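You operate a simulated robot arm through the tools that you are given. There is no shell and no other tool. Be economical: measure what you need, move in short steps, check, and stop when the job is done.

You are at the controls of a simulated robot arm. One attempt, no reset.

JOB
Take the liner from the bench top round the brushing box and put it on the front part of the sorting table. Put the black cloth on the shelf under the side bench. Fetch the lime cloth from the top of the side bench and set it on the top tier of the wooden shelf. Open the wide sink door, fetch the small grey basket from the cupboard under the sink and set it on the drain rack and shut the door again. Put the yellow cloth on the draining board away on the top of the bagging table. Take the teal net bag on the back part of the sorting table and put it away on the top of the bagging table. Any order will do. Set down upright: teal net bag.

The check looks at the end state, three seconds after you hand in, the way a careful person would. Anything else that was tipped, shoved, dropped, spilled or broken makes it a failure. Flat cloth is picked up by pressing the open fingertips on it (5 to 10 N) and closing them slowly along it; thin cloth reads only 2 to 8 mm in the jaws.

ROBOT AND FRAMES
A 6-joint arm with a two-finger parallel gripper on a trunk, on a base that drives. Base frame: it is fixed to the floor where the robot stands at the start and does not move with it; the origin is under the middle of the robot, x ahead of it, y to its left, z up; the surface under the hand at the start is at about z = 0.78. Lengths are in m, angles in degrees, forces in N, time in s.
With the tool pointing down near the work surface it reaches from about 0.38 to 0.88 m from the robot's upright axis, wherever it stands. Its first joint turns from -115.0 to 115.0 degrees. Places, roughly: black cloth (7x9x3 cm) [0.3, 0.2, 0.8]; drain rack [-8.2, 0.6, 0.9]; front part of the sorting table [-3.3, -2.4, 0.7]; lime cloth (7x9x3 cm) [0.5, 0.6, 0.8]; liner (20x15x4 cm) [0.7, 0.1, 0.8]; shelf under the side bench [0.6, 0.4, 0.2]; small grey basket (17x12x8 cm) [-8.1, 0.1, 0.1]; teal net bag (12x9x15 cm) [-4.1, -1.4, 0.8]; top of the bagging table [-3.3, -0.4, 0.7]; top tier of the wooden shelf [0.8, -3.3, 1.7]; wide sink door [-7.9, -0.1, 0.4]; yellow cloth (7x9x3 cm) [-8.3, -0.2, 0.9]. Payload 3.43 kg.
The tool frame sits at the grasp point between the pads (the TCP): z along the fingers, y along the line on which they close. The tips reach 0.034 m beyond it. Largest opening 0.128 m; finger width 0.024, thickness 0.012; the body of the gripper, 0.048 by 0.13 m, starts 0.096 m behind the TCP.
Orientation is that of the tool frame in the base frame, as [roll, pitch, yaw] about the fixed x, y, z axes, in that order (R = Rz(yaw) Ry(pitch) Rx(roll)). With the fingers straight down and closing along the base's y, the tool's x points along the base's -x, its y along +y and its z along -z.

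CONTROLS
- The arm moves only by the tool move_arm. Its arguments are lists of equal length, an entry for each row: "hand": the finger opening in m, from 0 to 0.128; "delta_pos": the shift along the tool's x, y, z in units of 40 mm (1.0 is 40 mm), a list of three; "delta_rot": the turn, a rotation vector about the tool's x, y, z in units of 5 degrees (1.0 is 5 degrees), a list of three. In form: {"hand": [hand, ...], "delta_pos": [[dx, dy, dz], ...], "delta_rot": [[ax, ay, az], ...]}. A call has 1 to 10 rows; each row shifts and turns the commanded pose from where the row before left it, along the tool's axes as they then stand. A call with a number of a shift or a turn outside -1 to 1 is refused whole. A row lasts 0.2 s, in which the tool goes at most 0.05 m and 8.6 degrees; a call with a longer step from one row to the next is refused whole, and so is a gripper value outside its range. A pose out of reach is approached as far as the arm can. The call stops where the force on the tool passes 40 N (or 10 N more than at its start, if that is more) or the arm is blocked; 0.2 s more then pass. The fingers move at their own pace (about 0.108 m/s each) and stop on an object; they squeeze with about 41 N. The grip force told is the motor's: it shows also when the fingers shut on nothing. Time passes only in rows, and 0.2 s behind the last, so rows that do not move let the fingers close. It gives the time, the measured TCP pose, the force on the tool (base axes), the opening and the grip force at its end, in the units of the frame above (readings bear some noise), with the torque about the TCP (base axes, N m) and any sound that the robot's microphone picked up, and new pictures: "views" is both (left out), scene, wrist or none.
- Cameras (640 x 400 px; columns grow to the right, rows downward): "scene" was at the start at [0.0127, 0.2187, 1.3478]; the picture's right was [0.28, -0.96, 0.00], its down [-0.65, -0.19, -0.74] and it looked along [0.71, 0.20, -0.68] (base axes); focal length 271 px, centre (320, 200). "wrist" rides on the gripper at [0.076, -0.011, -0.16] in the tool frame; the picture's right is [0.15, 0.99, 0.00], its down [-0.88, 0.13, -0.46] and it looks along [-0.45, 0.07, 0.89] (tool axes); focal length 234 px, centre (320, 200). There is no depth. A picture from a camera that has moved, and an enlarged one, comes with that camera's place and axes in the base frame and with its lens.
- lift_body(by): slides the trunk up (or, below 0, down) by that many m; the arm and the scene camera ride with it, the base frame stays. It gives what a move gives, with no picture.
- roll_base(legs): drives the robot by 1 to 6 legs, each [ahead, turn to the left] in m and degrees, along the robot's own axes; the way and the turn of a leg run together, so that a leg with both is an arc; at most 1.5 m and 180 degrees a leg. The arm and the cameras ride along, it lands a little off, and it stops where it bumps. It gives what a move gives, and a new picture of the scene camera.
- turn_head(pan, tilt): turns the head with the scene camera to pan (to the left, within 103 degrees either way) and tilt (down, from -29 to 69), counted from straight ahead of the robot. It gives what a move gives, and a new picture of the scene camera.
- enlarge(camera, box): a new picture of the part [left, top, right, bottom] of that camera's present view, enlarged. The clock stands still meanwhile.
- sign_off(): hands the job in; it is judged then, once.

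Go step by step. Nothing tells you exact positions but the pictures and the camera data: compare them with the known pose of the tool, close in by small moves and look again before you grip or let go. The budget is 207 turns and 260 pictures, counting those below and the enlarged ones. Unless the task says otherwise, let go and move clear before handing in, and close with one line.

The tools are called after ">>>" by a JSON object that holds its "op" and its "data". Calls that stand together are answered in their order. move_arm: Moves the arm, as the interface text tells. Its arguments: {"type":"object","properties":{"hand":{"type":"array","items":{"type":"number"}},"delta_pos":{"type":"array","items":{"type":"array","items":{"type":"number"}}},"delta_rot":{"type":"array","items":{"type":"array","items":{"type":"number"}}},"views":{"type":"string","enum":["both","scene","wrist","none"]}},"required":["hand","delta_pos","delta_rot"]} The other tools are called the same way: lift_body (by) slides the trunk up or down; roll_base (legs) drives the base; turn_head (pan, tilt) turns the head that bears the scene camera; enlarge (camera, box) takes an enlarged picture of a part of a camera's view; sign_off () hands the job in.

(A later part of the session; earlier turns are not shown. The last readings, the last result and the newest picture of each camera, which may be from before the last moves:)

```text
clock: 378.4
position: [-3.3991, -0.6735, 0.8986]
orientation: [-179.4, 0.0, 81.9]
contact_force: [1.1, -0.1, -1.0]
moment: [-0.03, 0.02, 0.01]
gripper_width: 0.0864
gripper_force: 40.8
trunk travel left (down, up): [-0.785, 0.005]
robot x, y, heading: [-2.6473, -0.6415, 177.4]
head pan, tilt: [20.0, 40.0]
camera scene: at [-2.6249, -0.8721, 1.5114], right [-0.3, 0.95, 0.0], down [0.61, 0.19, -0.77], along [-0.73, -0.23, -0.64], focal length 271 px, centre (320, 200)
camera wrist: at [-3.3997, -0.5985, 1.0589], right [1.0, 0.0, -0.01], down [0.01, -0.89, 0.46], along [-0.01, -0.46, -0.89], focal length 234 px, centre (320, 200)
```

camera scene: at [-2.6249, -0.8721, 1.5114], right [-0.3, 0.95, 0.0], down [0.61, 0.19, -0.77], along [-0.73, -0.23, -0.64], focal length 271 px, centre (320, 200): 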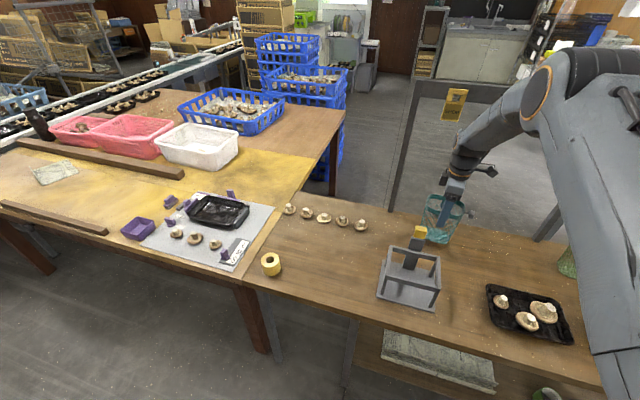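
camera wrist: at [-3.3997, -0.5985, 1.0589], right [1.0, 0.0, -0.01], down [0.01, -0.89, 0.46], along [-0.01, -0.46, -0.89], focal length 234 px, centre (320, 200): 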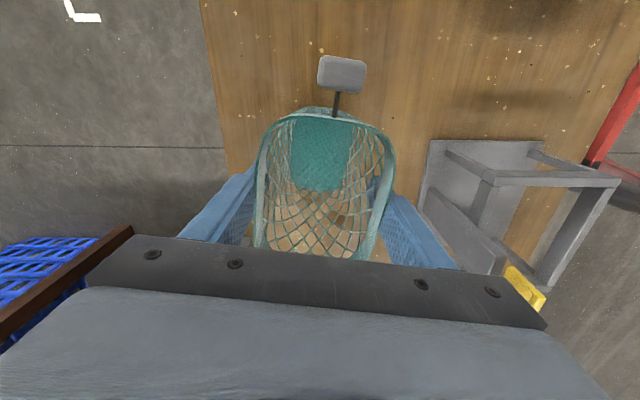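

Good. Lowering the last 3 cm gently.

>>> {"op": "move_arm", "data": {"hand": [0.08, 0.08, 0.08, 0.08], "delta_pos": [[0, 0, 0.25], [0, 0, 0.2], [0, 0, 0.15], [0, 0, 0.1]], "delta_rot": [[0, 0, 0], [0, 0, 0], [0, 0, 0], [0, 0, 0]], "views": "scene"}}

```text
clock: 379.4
position: [-3.3977, -0.6752, 0.8712]
orientation: [-179.5, 0.2, 82.0]
contact_force: [0.6, -0.4, -1.3]
moment: [0.03, 0.02, -0.01]
gripper_width: 0.0867
gripper_force: 40.7
trunk travel left (down, up): [-0.785, 0.005]
robot x, y, heading: [-2.6506, -0.6496, 177.3]
head pan, tilt: [20.0, 40.0]
camera scene: at [-2.6252, -0.8722, 1.5114], right [-0.3, 0.95, 0.0], down [0.61, 0.19, -0.77], along [-0.73, -0.23, -0.64], focal length 271 px, centre (320, 200)
```

scene: 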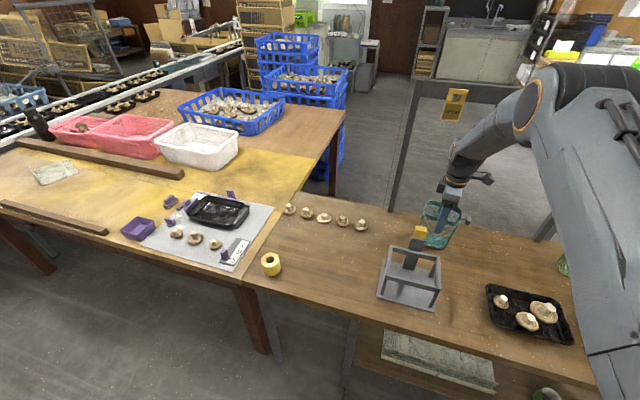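

>>> {"op": "move_arm", "data": {"hand": [0.08, 0.08, 0.08], "delta_pos": [[0, 0, 0.1], [0, 0, 0.1], [0, 0, 0]], "delta_rot": [[0, 0, 0], [0, 0, 0], [0, 0, 0]], "views": "none"}}

>>> {"op": "enlarge", "data": {"camera": "scene", "box": [390, 170, 510, 270]}}

```text
clock: 380.2
position: [-3.3983, -0.6761, 0.8665]
orientation: [-179.2, 0.1, 81.9]
contact_force: [-0.7, -0.1, 27.1]
moment: [0.16, -0.78, 0.01]
gripper_width: 0.0865
gripper_force: 41.1
trunk travel left (down, up): [-0.785, 0.005]
robot x, y, heading: [-2.6511, -0.6468, 177.3]
head pan, tilt: [20.0, 40.0]
```

```text
4.00 times, centred on (450, 220) of scene
camera zoom: at [-2.624, -0.8721, 1.5116], right [-0.3, 0.95, 0.0], down [0.61, 0.19, -0.77], along [-0.73, -0.23, -0.64], focal length 1083 px, centre (-200, 120)
```

zoom: 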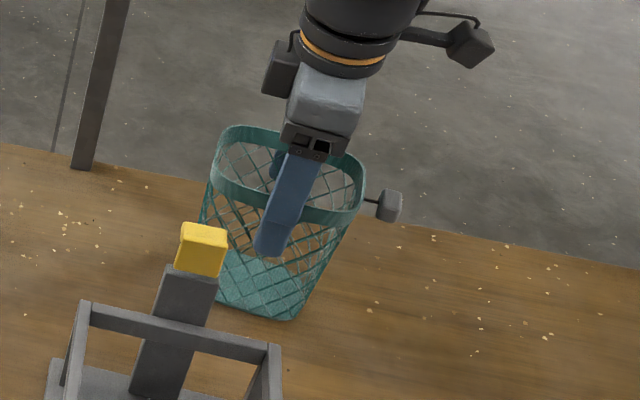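

It stands on the table. I release and lift clear.

>>> {"op": "move_arm", "data": {"hand": [0.08, 0.095, 0.11, 0.12, 0.125, 0.125], "delta_pos": [[0, 0, -0.05], [0, 0, 0], [0, 0, 0], [0, 0, 0], [0, 0, 0], [0, 0, 0]], "delta_rot": [[0, 0, 0], [0, 0, 0], [0, 0, 0], [0, 0, 0], [0, 0, 0], [0, 0, 0]], "views": "none"}}

>>> {"op": "move_arm", "data": {"hand": [0.125, 0.125, 0.125, 0.125, 0.125, 0.125, 0.125, 0.125], "delta_pos": [[0, 0, -0.4], [0, 0, -0.8], [0, 0, -0.9], [0, 0, -0.9], [0, 0, -0.9], [0, 0, -0.9], [0, 0, -0.9], [0, 0, -0.9]], "delta_rot": [[0, 0, 0], [0, 0, 0], [0, 0, 0], [0, 0, 0], [0, 0, 0], [0, 0, 0], [0, 0, 0], [0, 0, 0]], "views": "both"}}

```text
clock: 381.6
position: [-3.3964, -0.6771, 0.8649]
orientation: [-179.5, 0.1, 81.9]
contact_force: [0.6, 0.3, 0.1]
moment: [0.0, -0.04, 0.01]
gripper_width: 0.1252
gripper_force: 0.1
trunk travel left (down, up): [-0.785, 0.005]
robot x, y, heading: [-2.646, -0.6475, 177.3]
head pan, tilt: [20.0, 40.0]
```

```text
clock: 383.4
position: [-3.3955, -0.6734, 1.1303]
orientation: [-179.6, 0.1, 81.9]
contact_force: [-0.3, 0.3, 0.1]
moment: [-0.02, 0.0, 0.0]
gripper_width: 0.125
gripper_force: 0.1
trunk travel left (down, up): [-0.785, 0.005]
robot x, y, heading: [-2.649, -0.6506, 177.4]
head pan, tilt: [20.0, 40.0]
camera scene: at [-2.6254, -0.8722, 1.5114], right [-0.3, 0.95, 0.0], down [0.61, 0.19, -0.77], along [-0.73, -0.23, -0.64], focal length 271 px, centre (320, 200)
camera wrist: at [-3.3961, -0.5977, 1.2908], right [1.0, 0.0, -0.01], down [0.01, -0.89, 0.46], along [-0.01, -0.46, -0.89], focal length 234 px, centre (320, 200)
```

scene: 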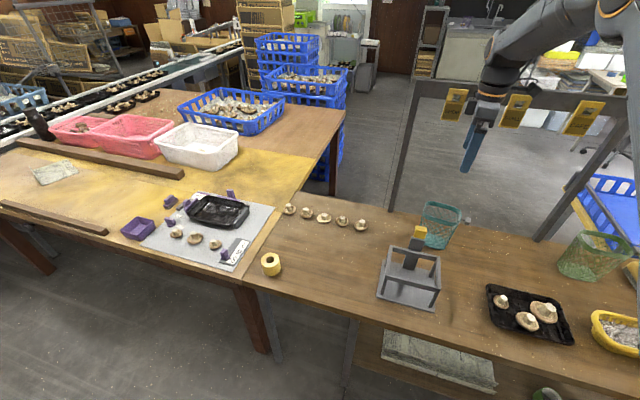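
wrist: 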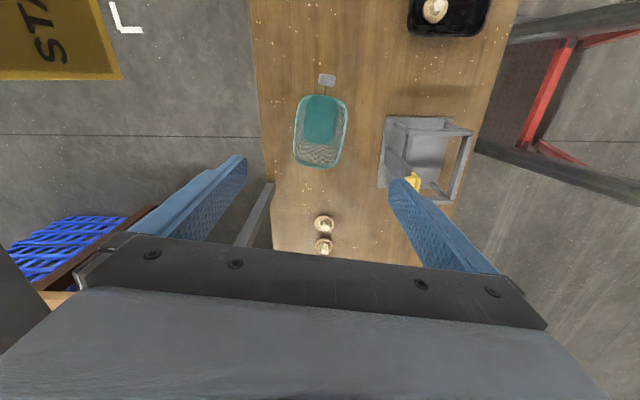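

The teal bag stands upright on the bagging table. Now I retract and drive round to the sink area.

>>> {"op": "move_arm", "data": {"hand": [0.1, 0.08, 0.08, 0.08, 0.08, 0.08], "delta_pos": [[0.13, 0.9, 0], [0.13, 0.9, 0], [0.13, 0.9, 0], [0.13, 0.9, 0], [0.13, 0.9, 0], [0.13, 0.9, 0]], "delta_rot": [[0, 0, 0], [0, 0, 0], [0, 0, 0], [0, 0, 0], [0, 0, 0], [0, 0, 0]], "views": "none"}}

>>> {"op": "roll_base", "data": {"legs": [[-0.25, 0], [0, -87.5], [1.5, 0], [0.23, 0], [0, 91]]}}

>>> {"op": "roll_base", "data": {"legs": [[1.3, 0], [0.6, 0], [0.7, 90], [0.65, 0], [0, -90]]}}

```text
clock: 384.8
position: [-3.1741, -0.6755, 1.1262]
orientation: [-179.4, 0.1, 82.0]
contact_force: [0.1, -0.8, 0.2]
moment: [-0.01, -0.03, -0.01]
gripper_width: 0.0801
gripper_force: 0.0
trunk travel left (down, up): [-0.785, 0.005]
robot x, y, heading: [-2.6486, -0.6438, 177.5]
head pan, tilt: [20.0, 40.0]
```

```text
clock: 402.7
position: [-2.9018, 1.051, 1.1253]
orientation: [-179.4, 0.1, 84.5]
contact_force: [0.1, -1.1, 0.5]
moment: [0.0, -0.04, -0.01]
gripper_width: 0.0801
gripper_force: 0.0
trunk travel left (down, up): [-0.785, 0.005]
robot x, y, heading: [-2.3785, 1.1004, 180.2]
head pan, tilt: [20.0, 40.0]
camera scene: at [-2.3443, 0.8787, 1.5114], right [-0.34, 0.94, 0.0], down [0.6, 0.22, -0.77], along [-0.72, -0.26, -0.64], focal length 271 px, centre (320, 200)
```

scene: 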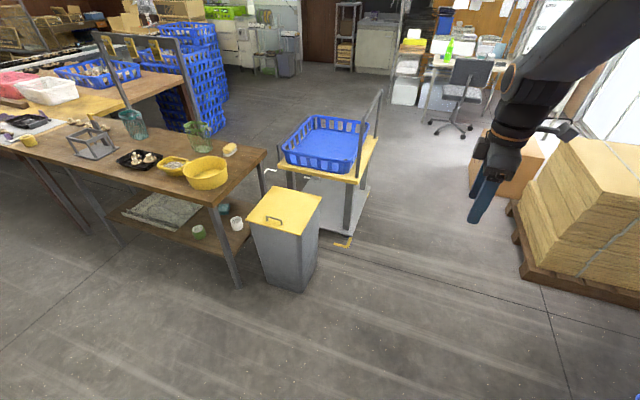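

```text
clock: 423.2
position: [-5.2868, -0.0256, 1.1253]
orientation: [-179.5, 0.1, 81.7]
contact_force: [-0.2, -0.8, 0.4]
moment: [-0.01, -0.02, 0.01]
gripper_width: 0.08
gripper_force: 0.0
trunk travel left (down, up): [-0.785, 0.005]
robot x, y, heading: [-4.7584, -0.0022, 177.1]
head pan, tilt: [20.0, 40.0]
cut short: leg 3
camera scene: at [-4.7385, -0.2283, 1.5114], right [-0.29, 0.96, 0.0], down [0.61, 0.19, -0.77], along [-0.73, -0.22, -0.64], focal length 271 px, centre (320, 200)
```

scene: 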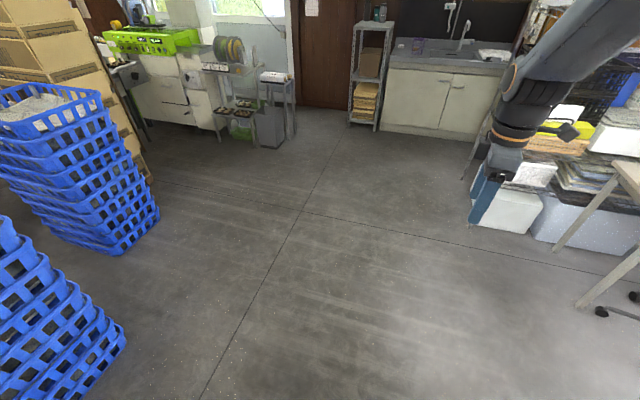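

I see the sink cupboard ahead, with its two doors, between a wire shelf and the storage rack. I go closer and look.

>>> {"op": "roll_base", "data": {"legs": [[0, 3], [1.3, 0], [0.6, 0]]}}

>>> {"op": "turn_head", "data": {"pan": 0, "tilt": 25}}

```text
clock: 433.1
position: [-7.1716, -0.048, 1.1258]
orientation: [-179.5, 0.0, 84.1]
contact_force: [0.8, -0.3, -1.7]
moment: [0.0, 0.04, 0.01]
gripper_width: 0.08
gripper_force: 0.1
trunk travel left (down, up): [-0.785, 0.005]
robot x, y, heading: [-6.6453, 0.0045, 179.7]
head pan, tilt: [20.0, 40.0]
camera scene: at [-6.615, -0.2241, 1.5114], right [-0.34, 0.94, 0.0], down [0.61, 0.22, -0.77], along [-0.72, -0.26, -0.64], focal length 271 px, centre (320, 200)
```

scene: 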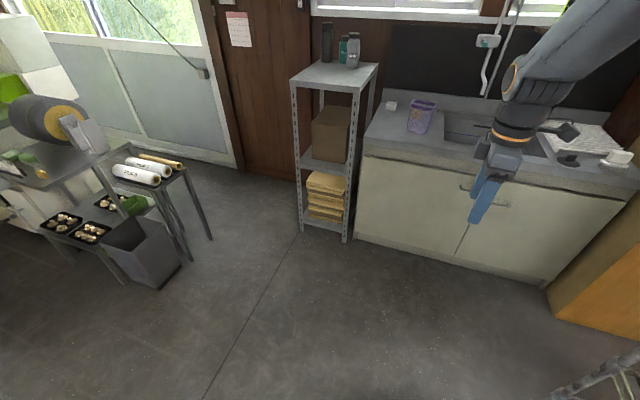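

```text
clock: 433.9
position: [-7.1715, -0.0468, 1.1252]
orientation: [-179.4, 0.1, 84.0]
contact_force: [-0.6, 0.1, 0.3]
moment: [0.0, -0.02, 0.03]
gripper_width: 0.0801
gripper_force: 0.1
trunk travel left (down, up): [-0.785, 0.005]
robot x, y, heading: [-6.6485, -0.0003, 179.6]
head pan, tilt: [0.0, 25.0]
camera scene: at [-6.6272, -0.195, 1.5347], right [0.01, 1.0, 0.0], down [0.42, 0.0, -0.91], along [-0.91, 0.01, -0.42], focal length 271 px, centre (320, 200)
```

scene: 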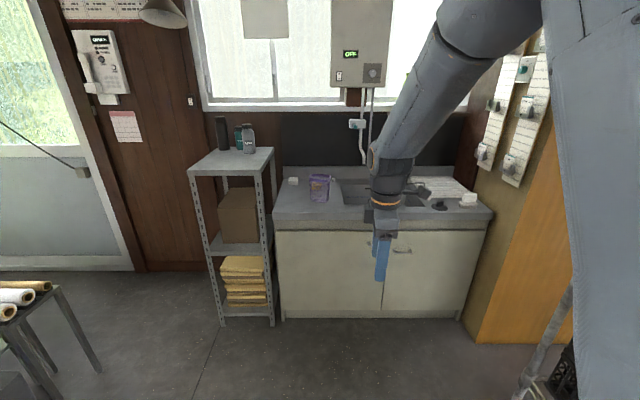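

Let me zoom in on the sink top and doors.

>>> {"op": "enlarge", "data": {"camera": "scene", "box": [265, 165, 505, 325]}}

>>> {"op": "enlarge", "data": {"camera": "scene", "box": [275, 165, 355, 215]}}

```text
2.50 times, centred on (385, 245) of scene
camera zoom: at [-6.6272, -0.195, 1.5347], right [0.01, 1.0, 0.0], down [0.42, 0.0, -0.91], along [-0.91, 0.01, -0.42], focal length 677 px, centre (158, 88)
```

zoom: 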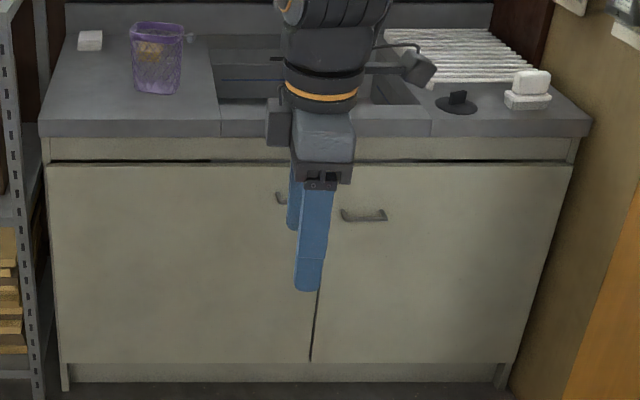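

```text
8.00 times, centred on (315, 190) of scene
camera zoom: at [-6.6272, -0.195, 1.5347], right [0.01, 1.0, 0.0], down [0.42, 0.0, -0.91], along [-0.91, 0.01, -0.42], focal length 2166 px, centre (360, 280)
```

zoom: 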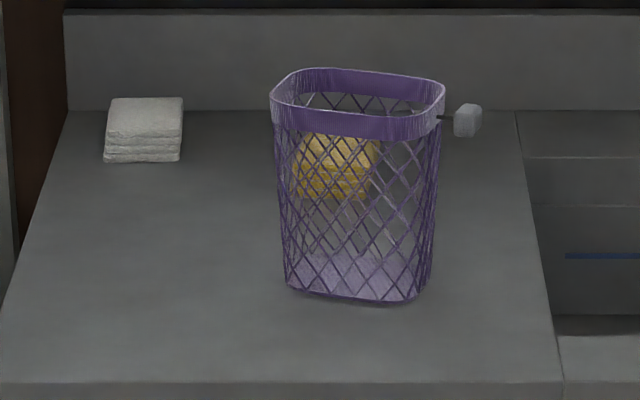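

The wide (left) door spans y ≈ -0.48 to 0.24, hinged left, with a horizontal pull near its upper right at z ≈ 0.61. The yellow cloth lies behind a purple net bag. I lower the trunk and level the hand so that the fingers close vertically on the handle.

>>> {"op": "lift_body", "data": {"by": -0.35}}

>>> {"op": "move_arm", "data": {"hand": [0.08, 0.08, 0.08, 0.08, 0.08, 0.08, 0.08, 0.08, 0.08, 0.08], "delta_pos": [[0, 0, 0], [0, 0, 0], [0, 0, 0], [0, 0, 0], [0, 0, 0], [0, 0, 0], [0, 0, 0], [0, 0, 0], [0, 0, 0], [0, 0, 0]], "delta_rot": [[0, 0, -1], [1, 0, -0.2], [1, 0, 0], [1, 0, 0], [1, 0, 0], [1, 0, 0], [1, 0, 0], [1, 0, 0], [1, 0, 0], [1, 0, 0]], "views": "none"}}

>>> {"op": "move_arm", "data": {"hand": [0.08, 0.08, 0.08, 0.08, 0.08, 0.08, 0.08, 0.08, 0.08], "delta_pos": [[0, 0, 0], [0, 0, 0], [0, 0, 0], [0, 0, 0], [0, 0, 0], [0, 0, 0], [0, 0, 0], [0, 0, 0], [0, 0, 0]], "delta_rot": [[1, 0, 0], [1, 0, 0], [1, 0, 0], [1, 0, 0], [1, 0, 0], [1, 0, 0], [1, 0, 0], [1, 0, 0], [1, 0, 0]], "views": "both"}}

```text
clock: 437.3
position: [-7.1708, -0.048, 0.7755]
orientation: [-179.4, 0.0, 84.0]
contact_force: [-0.3, -0.1, 0.8]
moment: [-0.01, 0.01, 0.01]
gripper_width: 0.0802
gripper_force: 0.0
trunk travel left (down, up): [-0.435, 0.355]
robot x, y, heading: [-6.6468, -0.0, 179.6]
head pan, tilt: [0.0, 25.0]
```

```text
clock: 439.5
position: [-7.2099, -0.0404, 0.7836]
orientation: [-141.2, -2.2, 88.8]
contact_force: [0.0, 0.5, -0.3]
moment: [0.01, 0.0, -0.01]
gripper_width: 0.0801
gripper_force: 0.0
out of reach, approached as far as the arm can: row 7, 8, 9, 10
trunk travel left (down, up): [-0.435, 0.355]
robot x, y, heading: [-6.6445, -0.0016, 179.6]
head pan, tilt: [0.0, 25.0]
```

```text
clock: 441.5
position: [-7.289, -0.0711, 0.7877]
orientation: [-94.6, -1.7, 88.6]
contact_force: [0.3, 0.4, -0.2]
moment: [-0.02, -0.04, 0.01]
gripper_width: 0.0803
gripper_force: 0.0
out of reach, approached as far as the arm can: row 1, 2, 3, 4, 5, 6, 7, 9
trunk travel left (down, up): [-0.435, 0.355]
robot x, y, heading: [-6.6454, 0.0027, 179.7]
head pan, tilt: [0.0, 25.0]
camera scene: at [-6.7244, -0.1942, 1.1848], right [0.01, 1.0, 0.0], down [0.42, 0.0, -0.91], along [-0.91, 0.01, -0.42], focal length 271 px, centre (320, 200)
camera wrist: at [-7.1306, -0.0007, 0.8155], right [0.08, 0.17, -0.98], down [0.45, -0.89, -0.12], along [-0.89, -0.43, -0.15], focal length 234 px, centre (320, 200)
```

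scene: 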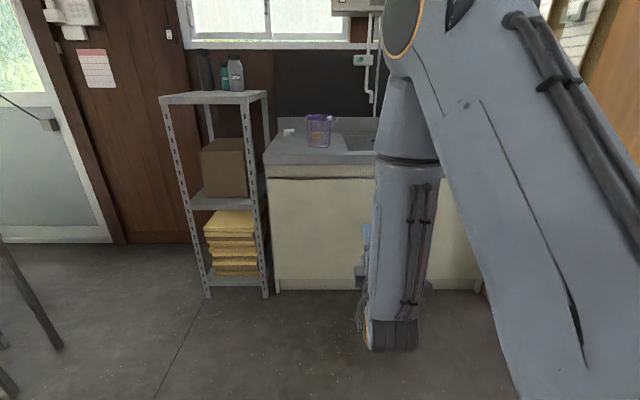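
wrist: 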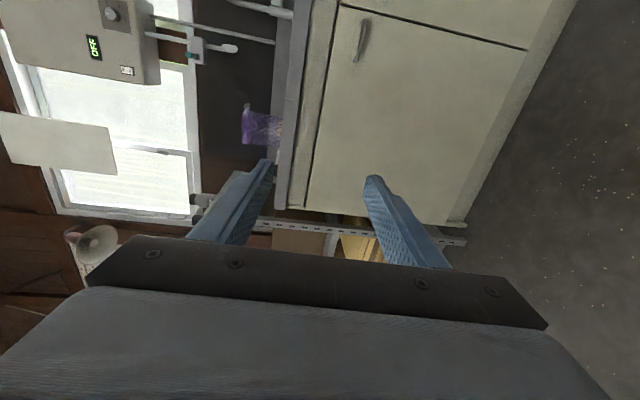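

Level. The wrist picture puts the handle at about y 0.09–0.19, z 0.65, near x -7.92. I line the hand up with it and approach.

>>> {"op": "move_arm", "data": {"hand": [0.08, 0.06, 0.06, 0.06, 0.06, 0.06, 0.06, 0.06], "delta_pos": [[0, 0, 0], [0.75, 0.49, 0.71], [0.75, 0.49, 0.71], [0.75, 0.49, 0.71], [0.75, 0.49, 0.71], [0.75, 0.49, 0.71], [0.75, 0.49, 0.71], [0.75, 0.49, 0.71]], "delta_rot": [[0.9, 0, 0], [0, 0, 0], [0, 0, 0], [0, 0, 0], [0, 0, 0], [0, 0, 0], [0, 0, 0], [0, 0, 0]], "views": "none"}}

>>> {"op": "roll_base", "data": {"legs": [[0.28, 0]]}}

>>> {"op": "enlarge", "data": {"camera": "wrist", "box": [0, 0, 640, 400]}}

```text
clock: 443.3
position: [-7.4314, -0.0904, 0.6522]
orientation: [-90.3, -1.7, 87.1]
contact_force: [-0.7, 0.3, -0.7]
moment: [0.03, -0.04, -0.02]
gripper_width: 0.06
gripper_force: 0.2
out of reach, approached as far as the arm can: row 2, 3, 4, 5, 6, 7, 8
trunk travel left (down, up): [-0.435, 0.355]
robot x, y, heading: [-6.6447, -0.0015, 179.7]
head pan, tilt: [0.0, 25.0]
```

```text
clock: 445.3
position: [-7.7097, -0.0947, 0.6527]
orientation: [-90.3, -1.6, 87.6]
contact_force: [-0.7, -0.2, -0.8]
moment: [0.03, 0.0, 0.02]
gripper_width: 0.0603
gripper_force: 0.0
trunk travel left (down, up): [-0.435, 0.355]
robot x, y, heading: [-6.9242, -0.0006, -179.8]
head pan, tilt: [0.0, 25.0]
camera scene: at [-7.0022, -0.1941, 1.1848], right [0.0, 1.0, 0.0], down [0.42, 0.0, -0.91], along [-0.91, 0.0, -0.42], focal length 271 px, centre (320, 200)
```

scene: 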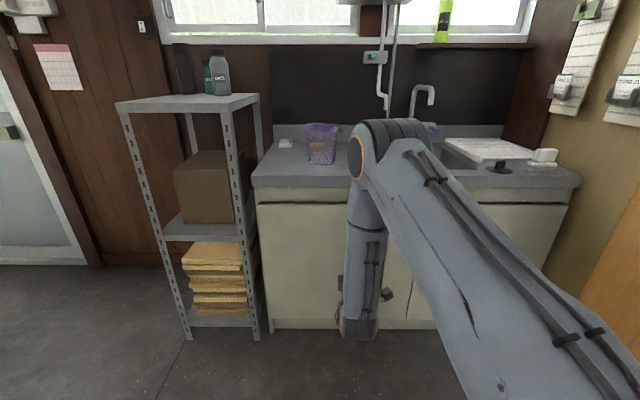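

```text
1.00 times, centred on (320, 200) of wrist (not enlarged: the box is as wide or as high as the picture)
camera zoom: at [-7.5491, -0.0274, 0.667], right [0.01, 0.17, -0.98], down [0.42, -0.9, -0.15], along [-0.91, -0.41, -0.08], focal length 234 px, centre (320, 200)
```

zoom: 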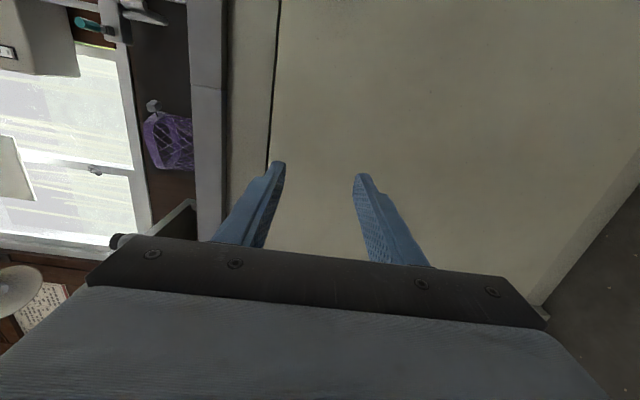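

The sideways arm motion didn't take. I retry it from this extended pose.

>>> {"op": "move_arm", "data": {"hand": [0.06, 0.06, 0.06, 0.06, 0.06], "delta_pos": [[0.8, 0, 0], [0.8, 0, 0], [0.8, 0, 0], [0.8, 0, 0], [0.8, 0, 0]], "delta_rot": [[0, 0, 0], [0, 0, 0], [0, 0, 0], [0, 0, 0], [0, 0, 0]], "views": "none"}}

```text
clock: 446.5
position: [-7.6783, -0.0671, 0.6571]
orientation: [-90.3, -1.7, 86.0]
contact_force: [0.3, 0.1, 0.5]
moment: [0.02, 0.01, 0.0]
gripper_width: 0.0601
gripper_force: 0.1
out of reach, approached as far as the arm can: row 1, 2, 3, 4, 5
trunk travel left (down, up): [-0.435, 0.355]
robot x, y, heading: [-6.9265, 0.002, -180.0]
head pan, tilt: [0.0, 25.0]
```

I'll use a slight base turn instead: 11° right, then drive in.

>>> {"op": "roll_base", "data": {"legs": [[0, -12], [0.14, 0]]}}

>>> {"op": "enlarge", "data": {"camera": "wrist", "box": [0, 0, 640, 400]}}

```text
clock: 448.6
position: [-7.8135, 0.1191, 0.6562]
orientation: [-90.1, -1.6, 73.9]
contact_force: [-0.3, 0.2, 0.0]
moment: [-0.01, 0.01, 0.02]
gripper_width: 0.0601
gripper_force: 0.0
trunk travel left (down, up): [-0.435, 0.355]
robot x, y, heading: [-7.0636, 0.0302, 168.0]
head pan, tilt: [0.0, 25.0]
camera scene: at [-7.1799, -0.1446, 1.1848], right [0.21, 0.98, 0.0], down [0.41, -0.09, -0.91], along [-0.89, 0.19, -0.42], focal length 271 px, centre (320, 200)
```

scene: 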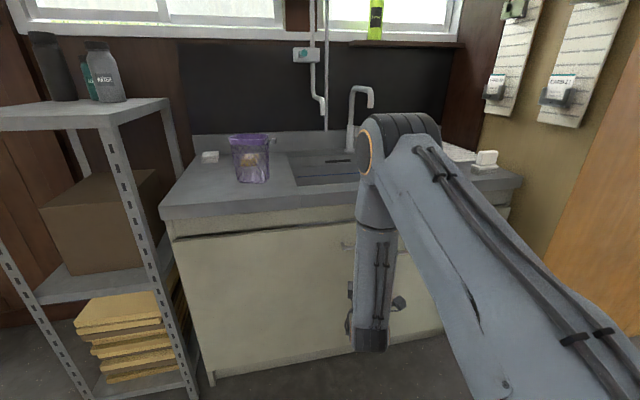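

```text
1.00 times, centred on (320, 200) of wrist (not enlarged: the box is as wide or as high as the picture)
camera zoom: at [-7.6414, 0.147, 0.6714], right [0.05, 0.17, -0.98], down [0.19, -0.97, -0.15], along [-0.98, -0.18, -0.08], focal length 234 px, centre (320, 200)
```

zoom: 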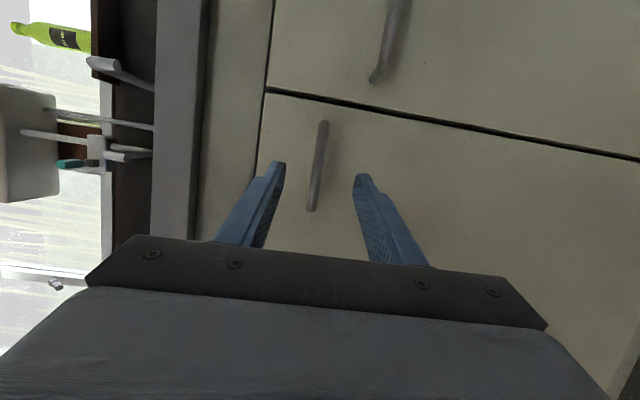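

The handle is now centred between the fingers. I drive in 8 cm and look.

>>> {"op": "roll_base", "data": {"legs": [[0.08, 0]]}}

>>> {"op": "enlarge", "data": {"camera": "wrist", "box": [160, 60, 480, 260]}}

```text
clock: 449.6
position: [-7.8916, 0.1358, 0.6565]
orientation: [-90.1, -1.5, 73.9]
contact_force: [0.8, -0.1, -0.2]
moment: [-0.04, 0.02, 0.02]
gripper_width: 0.06
gripper_force: 0.3
trunk travel left (down, up): [-0.435, 0.355]
robot x, y, heading: [-7.1444, 0.0466, 167.8]
head pan, tilt: [0.0, 25.0]
camera scene: at [-7.2575, -0.1282, 1.1848], right [0.21, 0.98, 0.0], down [0.41, -0.09, -0.91], along [-0.89, 0.19, -0.42], focal length 271 px, centre (320, 200)
```

scene: 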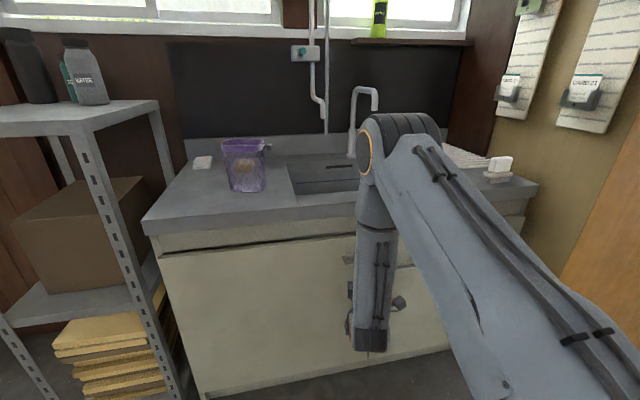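

```text
2.00 times, centred on (320, 160) of wrist
camera zoom: at [-7.719, 0.1632, 0.6715], right [0.05, 0.17, -0.98], down [0.2, -0.97, -0.15], along [-0.98, -0.18, -0.08], focal length 468 px, centre (320, 280)
```

zoom: 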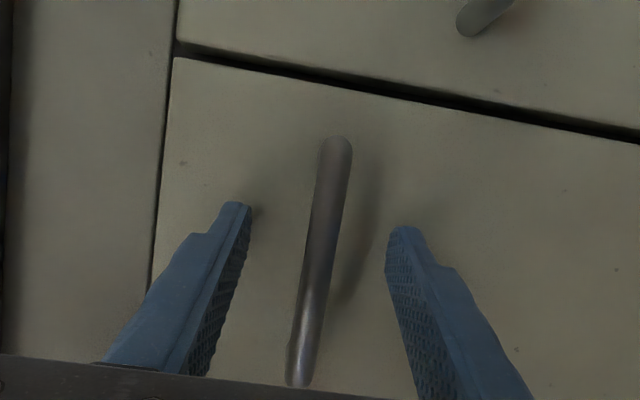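

The bar is between the pads, tips just off the door. Closing.

>>> {"op": "move_arm", "data": {"hand": [0.04, 0.02, 0.0, 0.0, 0.0], "delta_pos": [[0, 0, 0], [0, 0, 0], [0, 0, 0], [0, 0, 0], [0, 0, 0]], "delta_rot": [[0, 0, 0], [0, 0, 0], [0, 0, 0], [0, 0, 0], [0, 0, 0]], "views": "wrist"}}

```text
clock: 450.8
position: [-7.8914, 0.1366, 0.6566]
orientation: [-90.2, -1.5, 73.8]
contact_force: [0.9, -0.7, 8.0]
moment: [-1.15, 0.02, 0.02]
gripper_width: 0.0122
gripper_force: 44.6
trunk travel left (down, up): [-0.435, 0.355]
robot x, y, heading: [-7.142, 0.046, 168.2]
head pan, tilt: [0.0, 25.0]
camera wrist: at [-7.7191, 0.1632, 0.6719], right [0.05, 0.17, -0.98], down [0.2, -0.97, -0.15], along [-0.98, -0.18, -0.08], focal length 234 px, centre (320, 200)
```

wrist: 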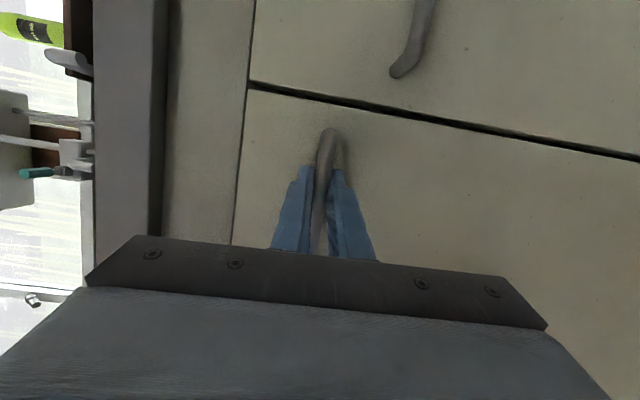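

Gripped. Backing 0.26 m along this heading follows the door's chord to about 25°.

>>> {"op": "roll_base", "data": {"legs": [[-0.13, 0], [-0.13, 0]]}}

```text
clock: 452.9
position: [-7.6747, 0.0832, 0.6588]
orientation: [-90.2, -1.5, 74.5]
contact_force: [-1.0, -0.9, -1.7]
moment: [-1.09, 0.45, -0.25]
gripper_width: 0.0122
gripper_force: 45.3
trunk travel left (down, up): [-0.435, 0.355]
robot x, y, heading: [-6.9248, -0.0004, 168.5]
head pan, tilt: [0.0, 25.0]
stopped in leg 2: the force on the tool passed its limit at 53 N (the readings are from after the stop); the commanded pose is now the measured one
camera scene: at [-7.0377, -0.1749, 1.1847], right [0.2, 0.98, 0.0], down [0.41, -0.08, -0.91], along [-0.89, 0.18, -0.42], focal length 271 px, centre (320, 200)
```

scene: 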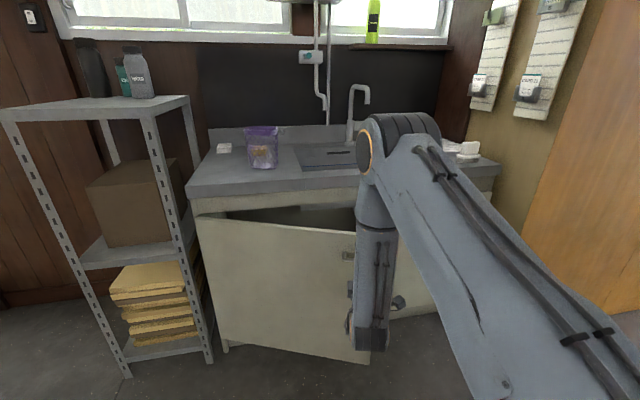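

Door open about 20°. I keep pulling in small reversing arcs that follow the door.

>>> {"op": "roll_base", "data": {"legs": [[-0.07, 1.5], [-0.065, 2]]}}

>>> {"op": "roll_base", "data": {"legs": [[-0.06, 2.5], [-0.06, 3]]}}

```text
clock: 454.5
position: [-7.5471, 0.0134, 0.6572]
orientation: [-90.1, -1.6, 78.2]
contact_force: [-21.5, -22.4, -5.5]
moment: [-1.04, 0.65, -0.49]
gripper_width: 0.0123
gripper_force: 45.3
trunk travel left (down, up): [-0.435, 0.355]
robot x, y, heading: [-6.7881, -0.0241, 172.0]
head pan, tilt: [0.0, 25.0]
camera scene: at [-6.8939, -0.2053, 1.1846], right [0.14, 0.99, 0.0], down [0.42, -0.06, -0.91], along [-0.9, 0.12, -0.42], focal length 271 px, centre (320, 200)
```

scene: 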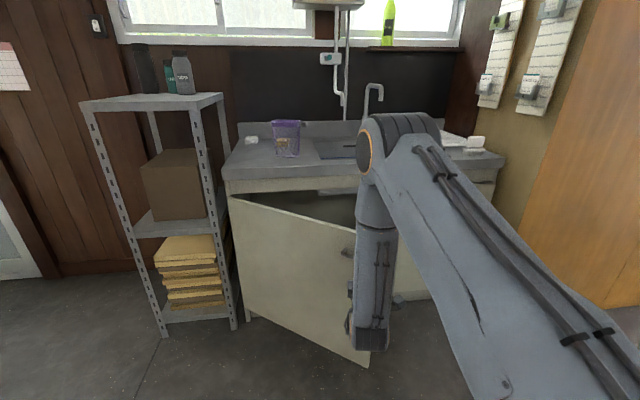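

```text
clock: 455.6
position: [-7.4866, -0.0337, 0.658]
orientation: [-90.1, -1.3, 80.9]
contact_force: [-3.6, -1.0, -3.9]
moment: [-1.1, 0.83, -0.54]
gripper_width: 0.0124
gripper_force: 45.0
trunk travel left (down, up): [-0.435, 0.355]
robot x, y, heading: [-6.7291, -0.0297, 175.1]
head pan, tilt: [0.0, 25.0]
stopped in leg 1: the force on the tool passed its limit at 53 N (the readings are from after the stop); the commanded pose is now the measured one
camera scene: at [-6.8236, -0.2166, 1.1848], right [0.09, 1.0, 0.0], down [0.42, -0.04, -0.91], along [-0.9, 0.08, -0.42], focal length 271 px, centre (320, 200)
```

scene: 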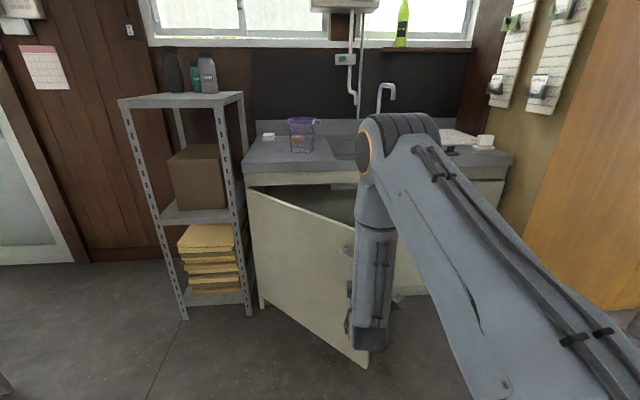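

Door at about 46°. I release the handle, back off, and then will push the door wider from the inside.

>>> {"op": "move_arm", "data": {"hand": [0.03, 0.06, 0.06], "delta_pos": [[0, 0, 0], [0, 0, 0], [0, 0, 0]], "delta_rot": [[0, 0, 0], [0, 0, 0], [0, 0, 0]], "views": "none"}}

>>> {"op": "roll_base", "data": {"legs": [[-0.12, 0], [0, -17]]}}

>>> {"op": "move_arm", "data": {"hand": [0.03, 0.0, 0.0], "delta_pos": [[0, 0, 0], [0, 0, 0], [0, 0, 0]], "delta_rot": [[0, 0, 0], [0, 0, 0], [0, 0, 0]], "views": "wrist"}}

```text
clock: 456.4
position: [-7.4868, -0.032, 0.6574]
orientation: [-90.2, -1.4, 80.9]
contact_force: [-0.4, 0.1, 0.2]
moment: [0.03, -0.04, 0.0]
gripper_width: 0.0599
gripper_force: 0.0
trunk travel left (down, up): [-0.435, 0.355]
robot x, y, heading: [-6.729, -0.0276, 174.9]
head pan, tilt: [0.0, 25.0]
```

```text
clock: 458.6
position: [-7.3315, 0.1804, 0.6556]
orientation: [-90.1, -1.4, 63.9]
contact_force: [-0.1, -0.4, 0.8]
moment: [-0.03, 0.01, 0.0]
gripper_width: 0.0601
gripper_force: 0.1
trunk travel left (down, up): [-0.435, 0.355]
robot x, y, heading: [-6.6082, -0.0415, 158.0]
head pan, tilt: [0.0, 25.0]
camera scene: at [-6.7523, -0.1911, 1.1848], right [0.38, 0.93, 0.0], down [0.39, -0.16, -0.91], along [-0.84, 0.34, -0.42], focal length 271 px, centre (320, 200)
```

scene: 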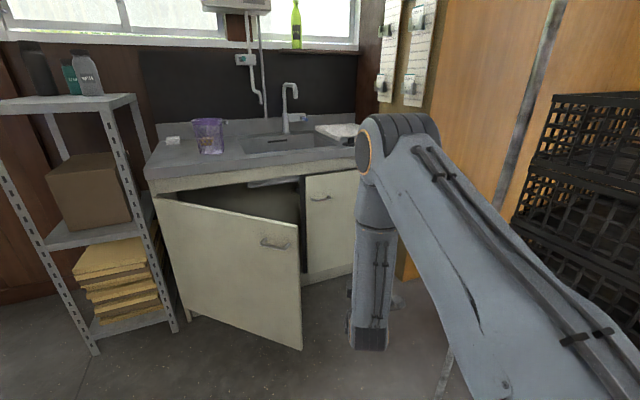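

```text
clock: 459.4
position: [-7.332, 0.1797, 0.6564]
orientation: [-90.1, -1.4, 63.7]
contact_force: [0.0, 0.0, 0.0]
moment: [0.01, 0.01, 0.0]
gripper_width: 0.0
gripper_force: 32.8
trunk travel left (down, up): [-0.435, 0.355]
robot x, y, heading: [-6.6103, -0.0424, 157.6]
head pan, tilt: [0.0, 25.0]
camera wrist: at [-7.1569, 0.1771, 0.6717], right [0.08, 0.15, -0.99], down [0.02, -0.99, -0.15], along [-1.0, -0.01, -0.08], focal length 234 px, centre (320, 200)
```

wrist: 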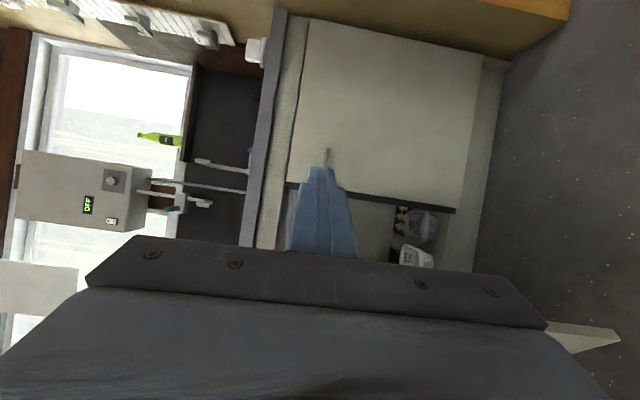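

Inside I can already see the baskets. I move forward so the closed fingers are past the door's free edge and sweep left with the base to push it wider.

>>> {"op": "roll_base", "data": {"legs": [[0.22, 0], [0, 22], [0, 15]]}}

```text
clock: 462.1
position: [-7.574, 0.0609, 0.656]
orientation: [-90.4, -1.4, 79.2]
contact_force: [1.4, 1.3, 1.4]
moment: [0.0, 0.08, 0.15]
gripper_width: 0.0
gripper_force: 32.8
trunk travel left (down, up): [-0.435, 0.355]
robot x, y, heading: [-6.8221, 0.0444, 174.1]
head pan, tilt: [0.0, 25.0]
stopped in leg 2: the force on the tool passed its limit at 88 N (the readings are from after the stop); the commanded pose is now the measured one
camera scene: at [-6.917, -0.1391, 1.1847], right [0.1, 0.99, 0.0], down [0.42, -0.04, -0.91], along [-0.9, 0.09, -0.42], focal length 271 px, centre (320, 200)
```

scene: 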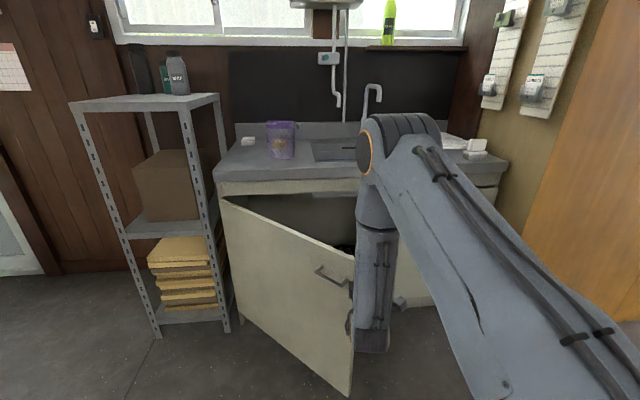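

First contact with the door's edge. I push on in small turns.

>>> {"op": "roll_base", "data": {"legs": [[0, 4], [0, 4], [0, 4]]}}

```text
clock: 462.9
position: [-7.5718, 0.0591, 0.6557]
orientation: [-90.5, -1.5, 79.0]
contact_force: [2.8, 2.9, 3.2]
moment: [-0.1, -0.07, 0.38]
gripper_width: 0.0001
gripper_force: 32.9
trunk travel left (down, up): [-0.435, 0.355]
robot x, y, heading: [-6.8177, 0.0447, 174.7]
head pan, tilt: [0.0, 25.0]
stopped in leg 1: the force on the tool passed its limit at 66 N (the readings are from after the stop); the commanded pose is now the measured one
camera scene: at [-6.915, -0.1399, 1.1847], right [0.09, 1.0, 0.0], down [0.42, -0.04, -0.91], along [-0.9, 0.08, -0.42], focal length 271 px, centre (320, 200)
```

scene: 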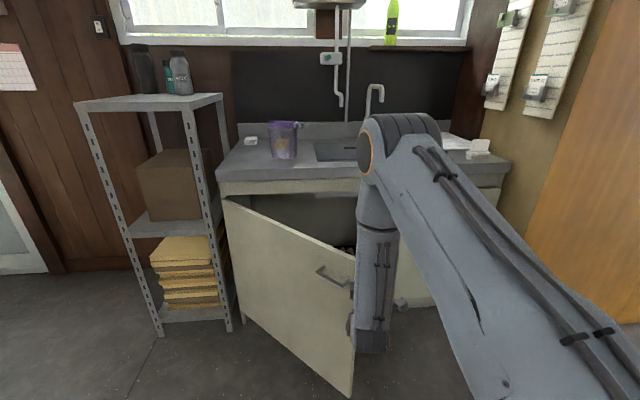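

The door is stiff from this angle, but the ~46° opening leaves room to reach straight in. I back off, lower the trunk and look inside.

>>> {"op": "roll_base", "data": {"legs": [[0, -3], [-0.3, 0], [0, 8]]}}

>>> {"op": "lift_body", "data": {"by": -0.4}}

>>> {"op": "turn_head", "data": {"pan": -5, "tilt": 20}}

```text
clock: 466.0
position: [-7.271, -0.0513, 0.6545]
orientation: [-90.6, -1.5, 84.1]
contact_force: [0.6, 0.6, 0.6]
moment: [0.02, 0.01, 0.01]
gripper_width: 0.0001
gripper_force: 32.9
trunk travel left (down, up): [-0.435, 0.355]
robot x, y, heading: [-6.5236, -0.0027, 179.7]
head pan, tilt: [0.0, 25.0]
camera scene: at [-6.6001, -0.1915, 1.1847], right [0.01, 1.0, 0.0], down [0.42, 0.0, -0.91], along [-0.91, 0.01, -0.42], focal length 271 px, centre (320, 200)
```

scene: 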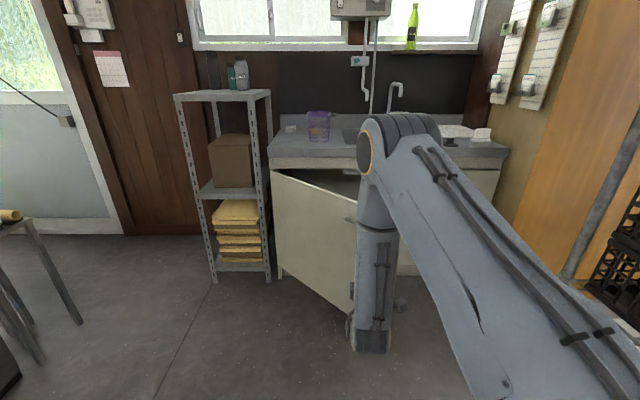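

```text
clock: 469.8
position: [-7.2709, -0.0513, 0.2547]
orientation: [-90.6, -1.4, 84.1]
contact_force: [-0.5, -1.2, 0.5]
moment: [0.04, -0.01, -0.02]
gripper_width: 0.0
gripper_force: 32.9
trunk travel left (down, up): [-0.035, 0.755]
robot x, y, heading: [-6.5228, 0.0016, 179.6]
head pan, tilt: [0.0, 25.0]
```

```text
clock: 470.4
position: [-7.2702, -0.0529, 0.2539]
orientation: [-90.5, -1.4, 84.2]
contact_force: [-0.1, 0.2, -1.1]
moment: [0.0, -0.01, -0.01]
gripper_width: 0.0
gripper_force: 33.1
trunk travel left (down, up): [-0.035, 0.755]
robot x, y, heading: [-6.5236, 0.0061, 179.4]
head pan, tilt: [-5.0, 20.0]
camera scene: at [-6.712, -0.1827, 0.7928], right [0.09, 1.0, 0.0], down [0.34, -0.03, -0.94], along [-0.94, 0.09, -0.34], focal length 271 px, centre (320, 200)
```

scene: 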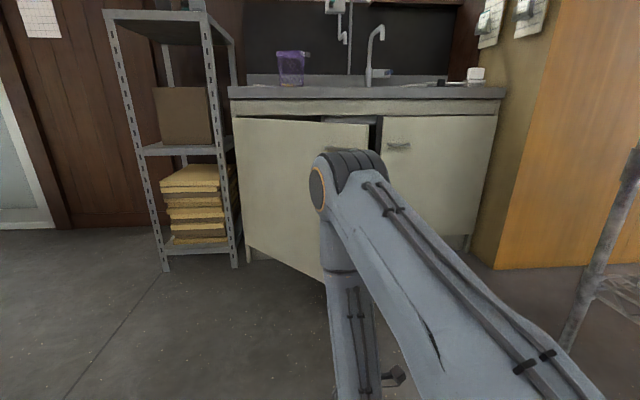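

I shift the robot about 15 cm to the right so the hand can go straight in, then look with the wrist camera.

>>> {"op": "roll_base", "data": {"legs": [[0, 15], [-0.6, 0], [0, -15], [0.6, 0]]}}

>>> {"op": "enlarge", "data": {"camera": "wrist", "box": [0, 0, 640, 400]}}

```text
clock: 478.3
position: [-7.2174, 0.1305, 0.256]
orientation: [-90.4, -1.4, 81.7]
contact_force: [-0.3, -0.5, -0.1]
moment: [0.03, 0.01, -0.01]
gripper_width: 0.0
gripper_force: 33.0
trunk travel left (down, up): [-0.035, 0.755]
robot x, y, heading: [-6.4657, 0.1462, 169.9]
head pan, tilt: [-5.0, 20.0]
stopped in leg 4: the robot was blocked; the commanded pose is now the measured one
camera scene: at [-6.6851, 0.0001, 0.7928], right [0.26, 0.97, 0.0], down [0.33, -0.09, -0.94], along [-0.91, 0.25, -0.34], focal length 271 px, centre (320, 200)
```

scene: 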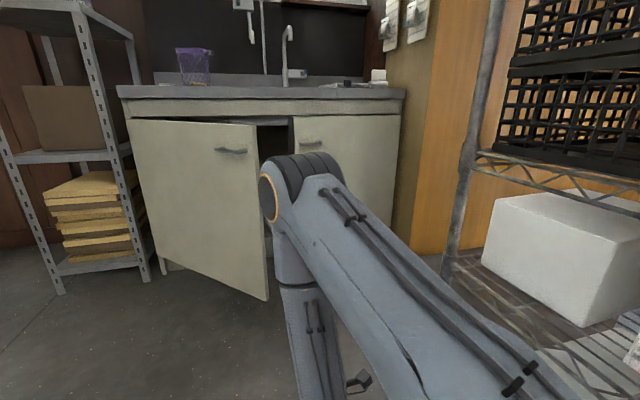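

```text
1.00 times, centred on (320, 200) of wrist (not enlarged: the box is as wide or as high as the picture)
camera zoom: at [-7.0498, 0.1818, 0.2704], right [0.03, 0.17, -0.99], down [0.32, -0.93, -0.15], along [-0.95, -0.32, -0.08], focal length 234 px, centre (320, 200)
```

zoom: 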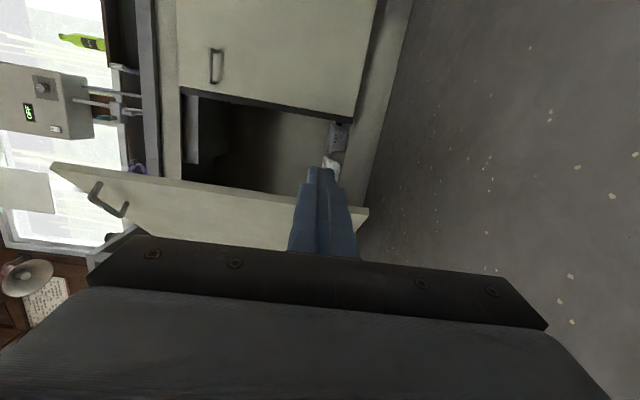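

The base was blocked by something on the right. I look there before going on.

>>> {"op": "turn_head", "data": {"pan": -70, "tilt": 40}}

```text
clock: 479.6
position: [-7.2165, 0.1316, 0.2557]
orientation: [-90.4, -1.4, 81.6]
contact_force: [0.4, 0.1, 0.5]
moment: [0.02, 0.02, 0.02]
gripper_width: 0.0003
gripper_force: 33.2
trunk travel left (down, up): [-0.035, 0.755]
robot x, y, heading: [-6.4699, 0.1494, 169.9]
head pan, tilt: [-70.0, 40.0]
camera scene: at [-6.6099, 0.0595, 0.7614], right [0.99, 0.17, 0.0], down [0.11, -0.63, -0.77], along [-0.13, 0.75, -0.64], focal length 271 px, centre (320, 200)
```

scene: 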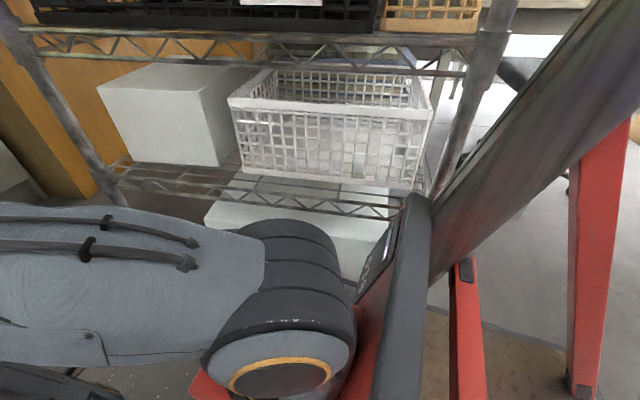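

The rack is right beside the base. I back away from it and re-approach more to the left with the earlier 168° heading.

>>> {"op": "roll_base", "data": {"legs": [[-0.35, 0], [0, 15], [0.45, 0], [0, -17]]}}

>>> {"op": "enlarge", "data": {"camera": "wrist", "box": [160, 50, 480, 250]}}

```text
clock: 486.1
position: [-7.3241, 0.0649, 0.2545]
orientation: [-90.4, -1.4, 79.4]
contact_force: [-0.8, -0.3, -0.1]
moment: [0.01, 0.0, 0.04]
gripper_width: 0.0
gripper_force: 33.3
trunk travel left (down, up): [-0.035, 0.755]
robot x, y, heading: [-6.5772, 0.0509, 167.6]
head pan, tilt: [-70.0, 40.0]
camera scene: at [-6.7203, -0.0322, 0.7614], right [0.99, 0.13, 0.0], down [0.08, -0.64, -0.77], along [-0.1, 0.76, -0.64], focal length 271 px, centre (320, 200)
```

scene: 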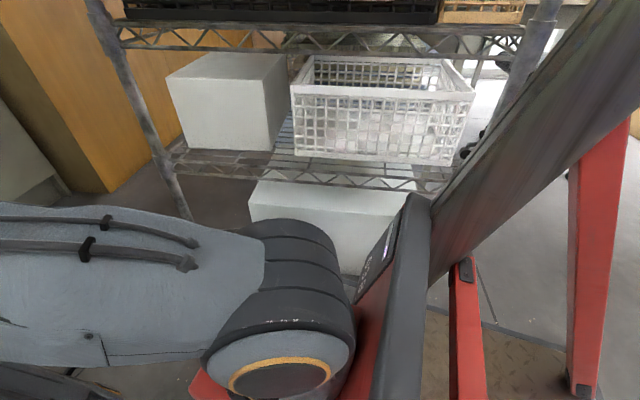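

```text
2.00 times, centred on (320, 150) of wrist
camera zoom: at [-7.1549, 0.1082, 0.2705], right [0.04, 0.17, -0.99], down [0.29, -0.95, -0.15], along [-0.96, -0.28, -0.08], focal length 468 px, centre (320, 300)
```

zoom: 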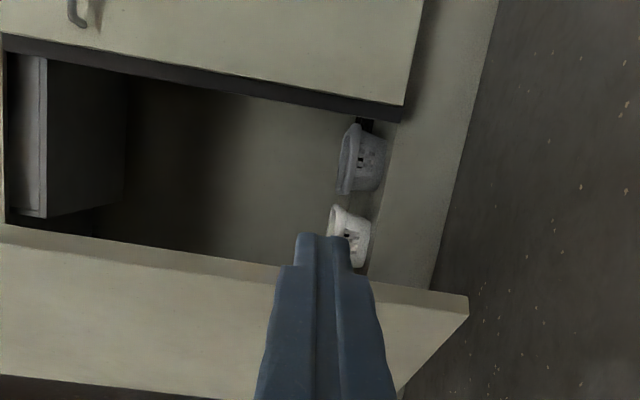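

Two baskets are inside: the grey one on the right (about [-8.15, 0.13]) and a white one on the left. I'll pinch the grey one's front wall with the hand tilted down; first raise the trunk a bit and tilt.

>>> {"op": "lift_body", "data": {"by": 0.25}}

>>> {"op": "move_arm", "data": {"hand": [0.03, 0.05, 0.05, 0.05, 0.05, 0.05, 0.05, 0.05, 0.05, 0.05], "delta_pos": [[0, 0, 0], [0, 0, 0], [0, 0, 0], [0, 0, 0], [0, 0, 0], [0, 0, 0], [0, 0, 0], [0, 0, 0], [0, 0, 0], [0, 0, 0]], "delta_rot": [[-1, 0, 0], [-1, 0, 0], [-1, 0, 0], [-1, 0, 0], [-1, 0, 0], [-1, 0, 0], [-1, 0, 0], [-1, 0, 0], [-1, 0, 0], [-1, 0, 0]], "views": "wrist"}}

```text
clock: 488.7
position: [-7.3235, 0.0645, 0.5053]
orientation: [-90.5, -1.5, 79.3]
contact_force: [0.4, 0.0, -0.1]
moment: [0.02, -0.03, -0.01]
gripper_width: 0.0
gripper_force: 33.1
trunk travel left (down, up): [-0.285, 0.505]
robot x, y, heading: [-6.5741, 0.0548, 167.4]
head pan, tilt: [-70.0, 40.0]
```

```text
clock: 490.9
position: [-7.3242, 0.0636, 0.5056]
orientation: [-140.4, -1.4, 79.3]
contact_force: [0.2, 1.0, 0.0]
moment: [-0.04, 0.03, -0.02]
gripper_width: 0.0499
gripper_force: 0.0
trunk travel left (down, up): [-0.285, 0.505]
robot x, y, heading: [-6.5708, 0.0569, 167.6]
head pan, tilt: [-70.0, 40.0]
camera wrist: at [-7.2203, 0.1176, 0.6385], right [0.78, 0.02, -0.63], down [0.22, -0.94, 0.25], along [-0.59, -0.33, -0.74], focal length 234 px, centre (320, 200)
```

wrist: 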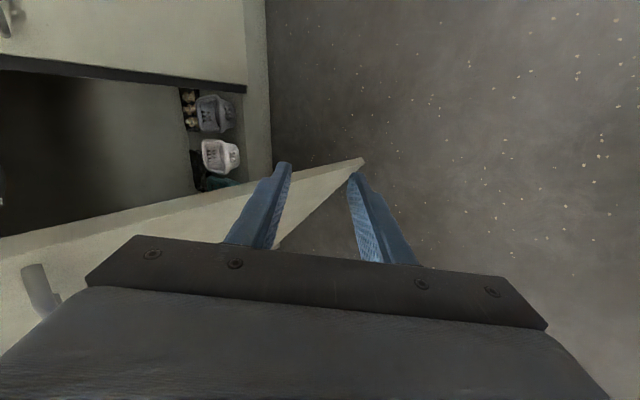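

>>> {"op": "enlarge", "data": {"camera": "wrist", "box": [160, 70, 280, 200]}}

```text
3.08 times, centred on (220, 135) of wrist
camera zoom: at [-7.2203, 0.1176, 0.6385], right [0.78, 0.02, -0.63], down [0.22, -0.94, 0.25], along [-0.59, -0.33, -0.74], focal length 720 px, centre (628, 400)
```

zoom: 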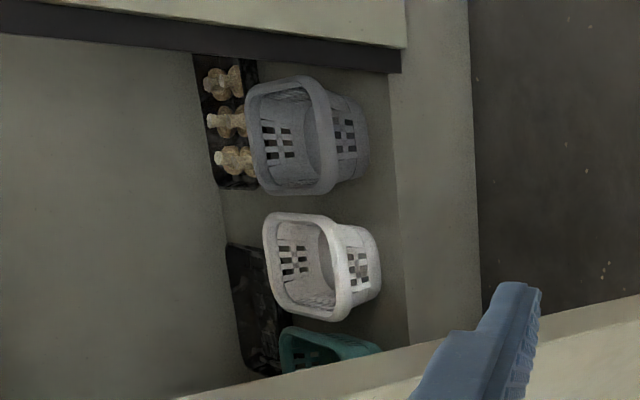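

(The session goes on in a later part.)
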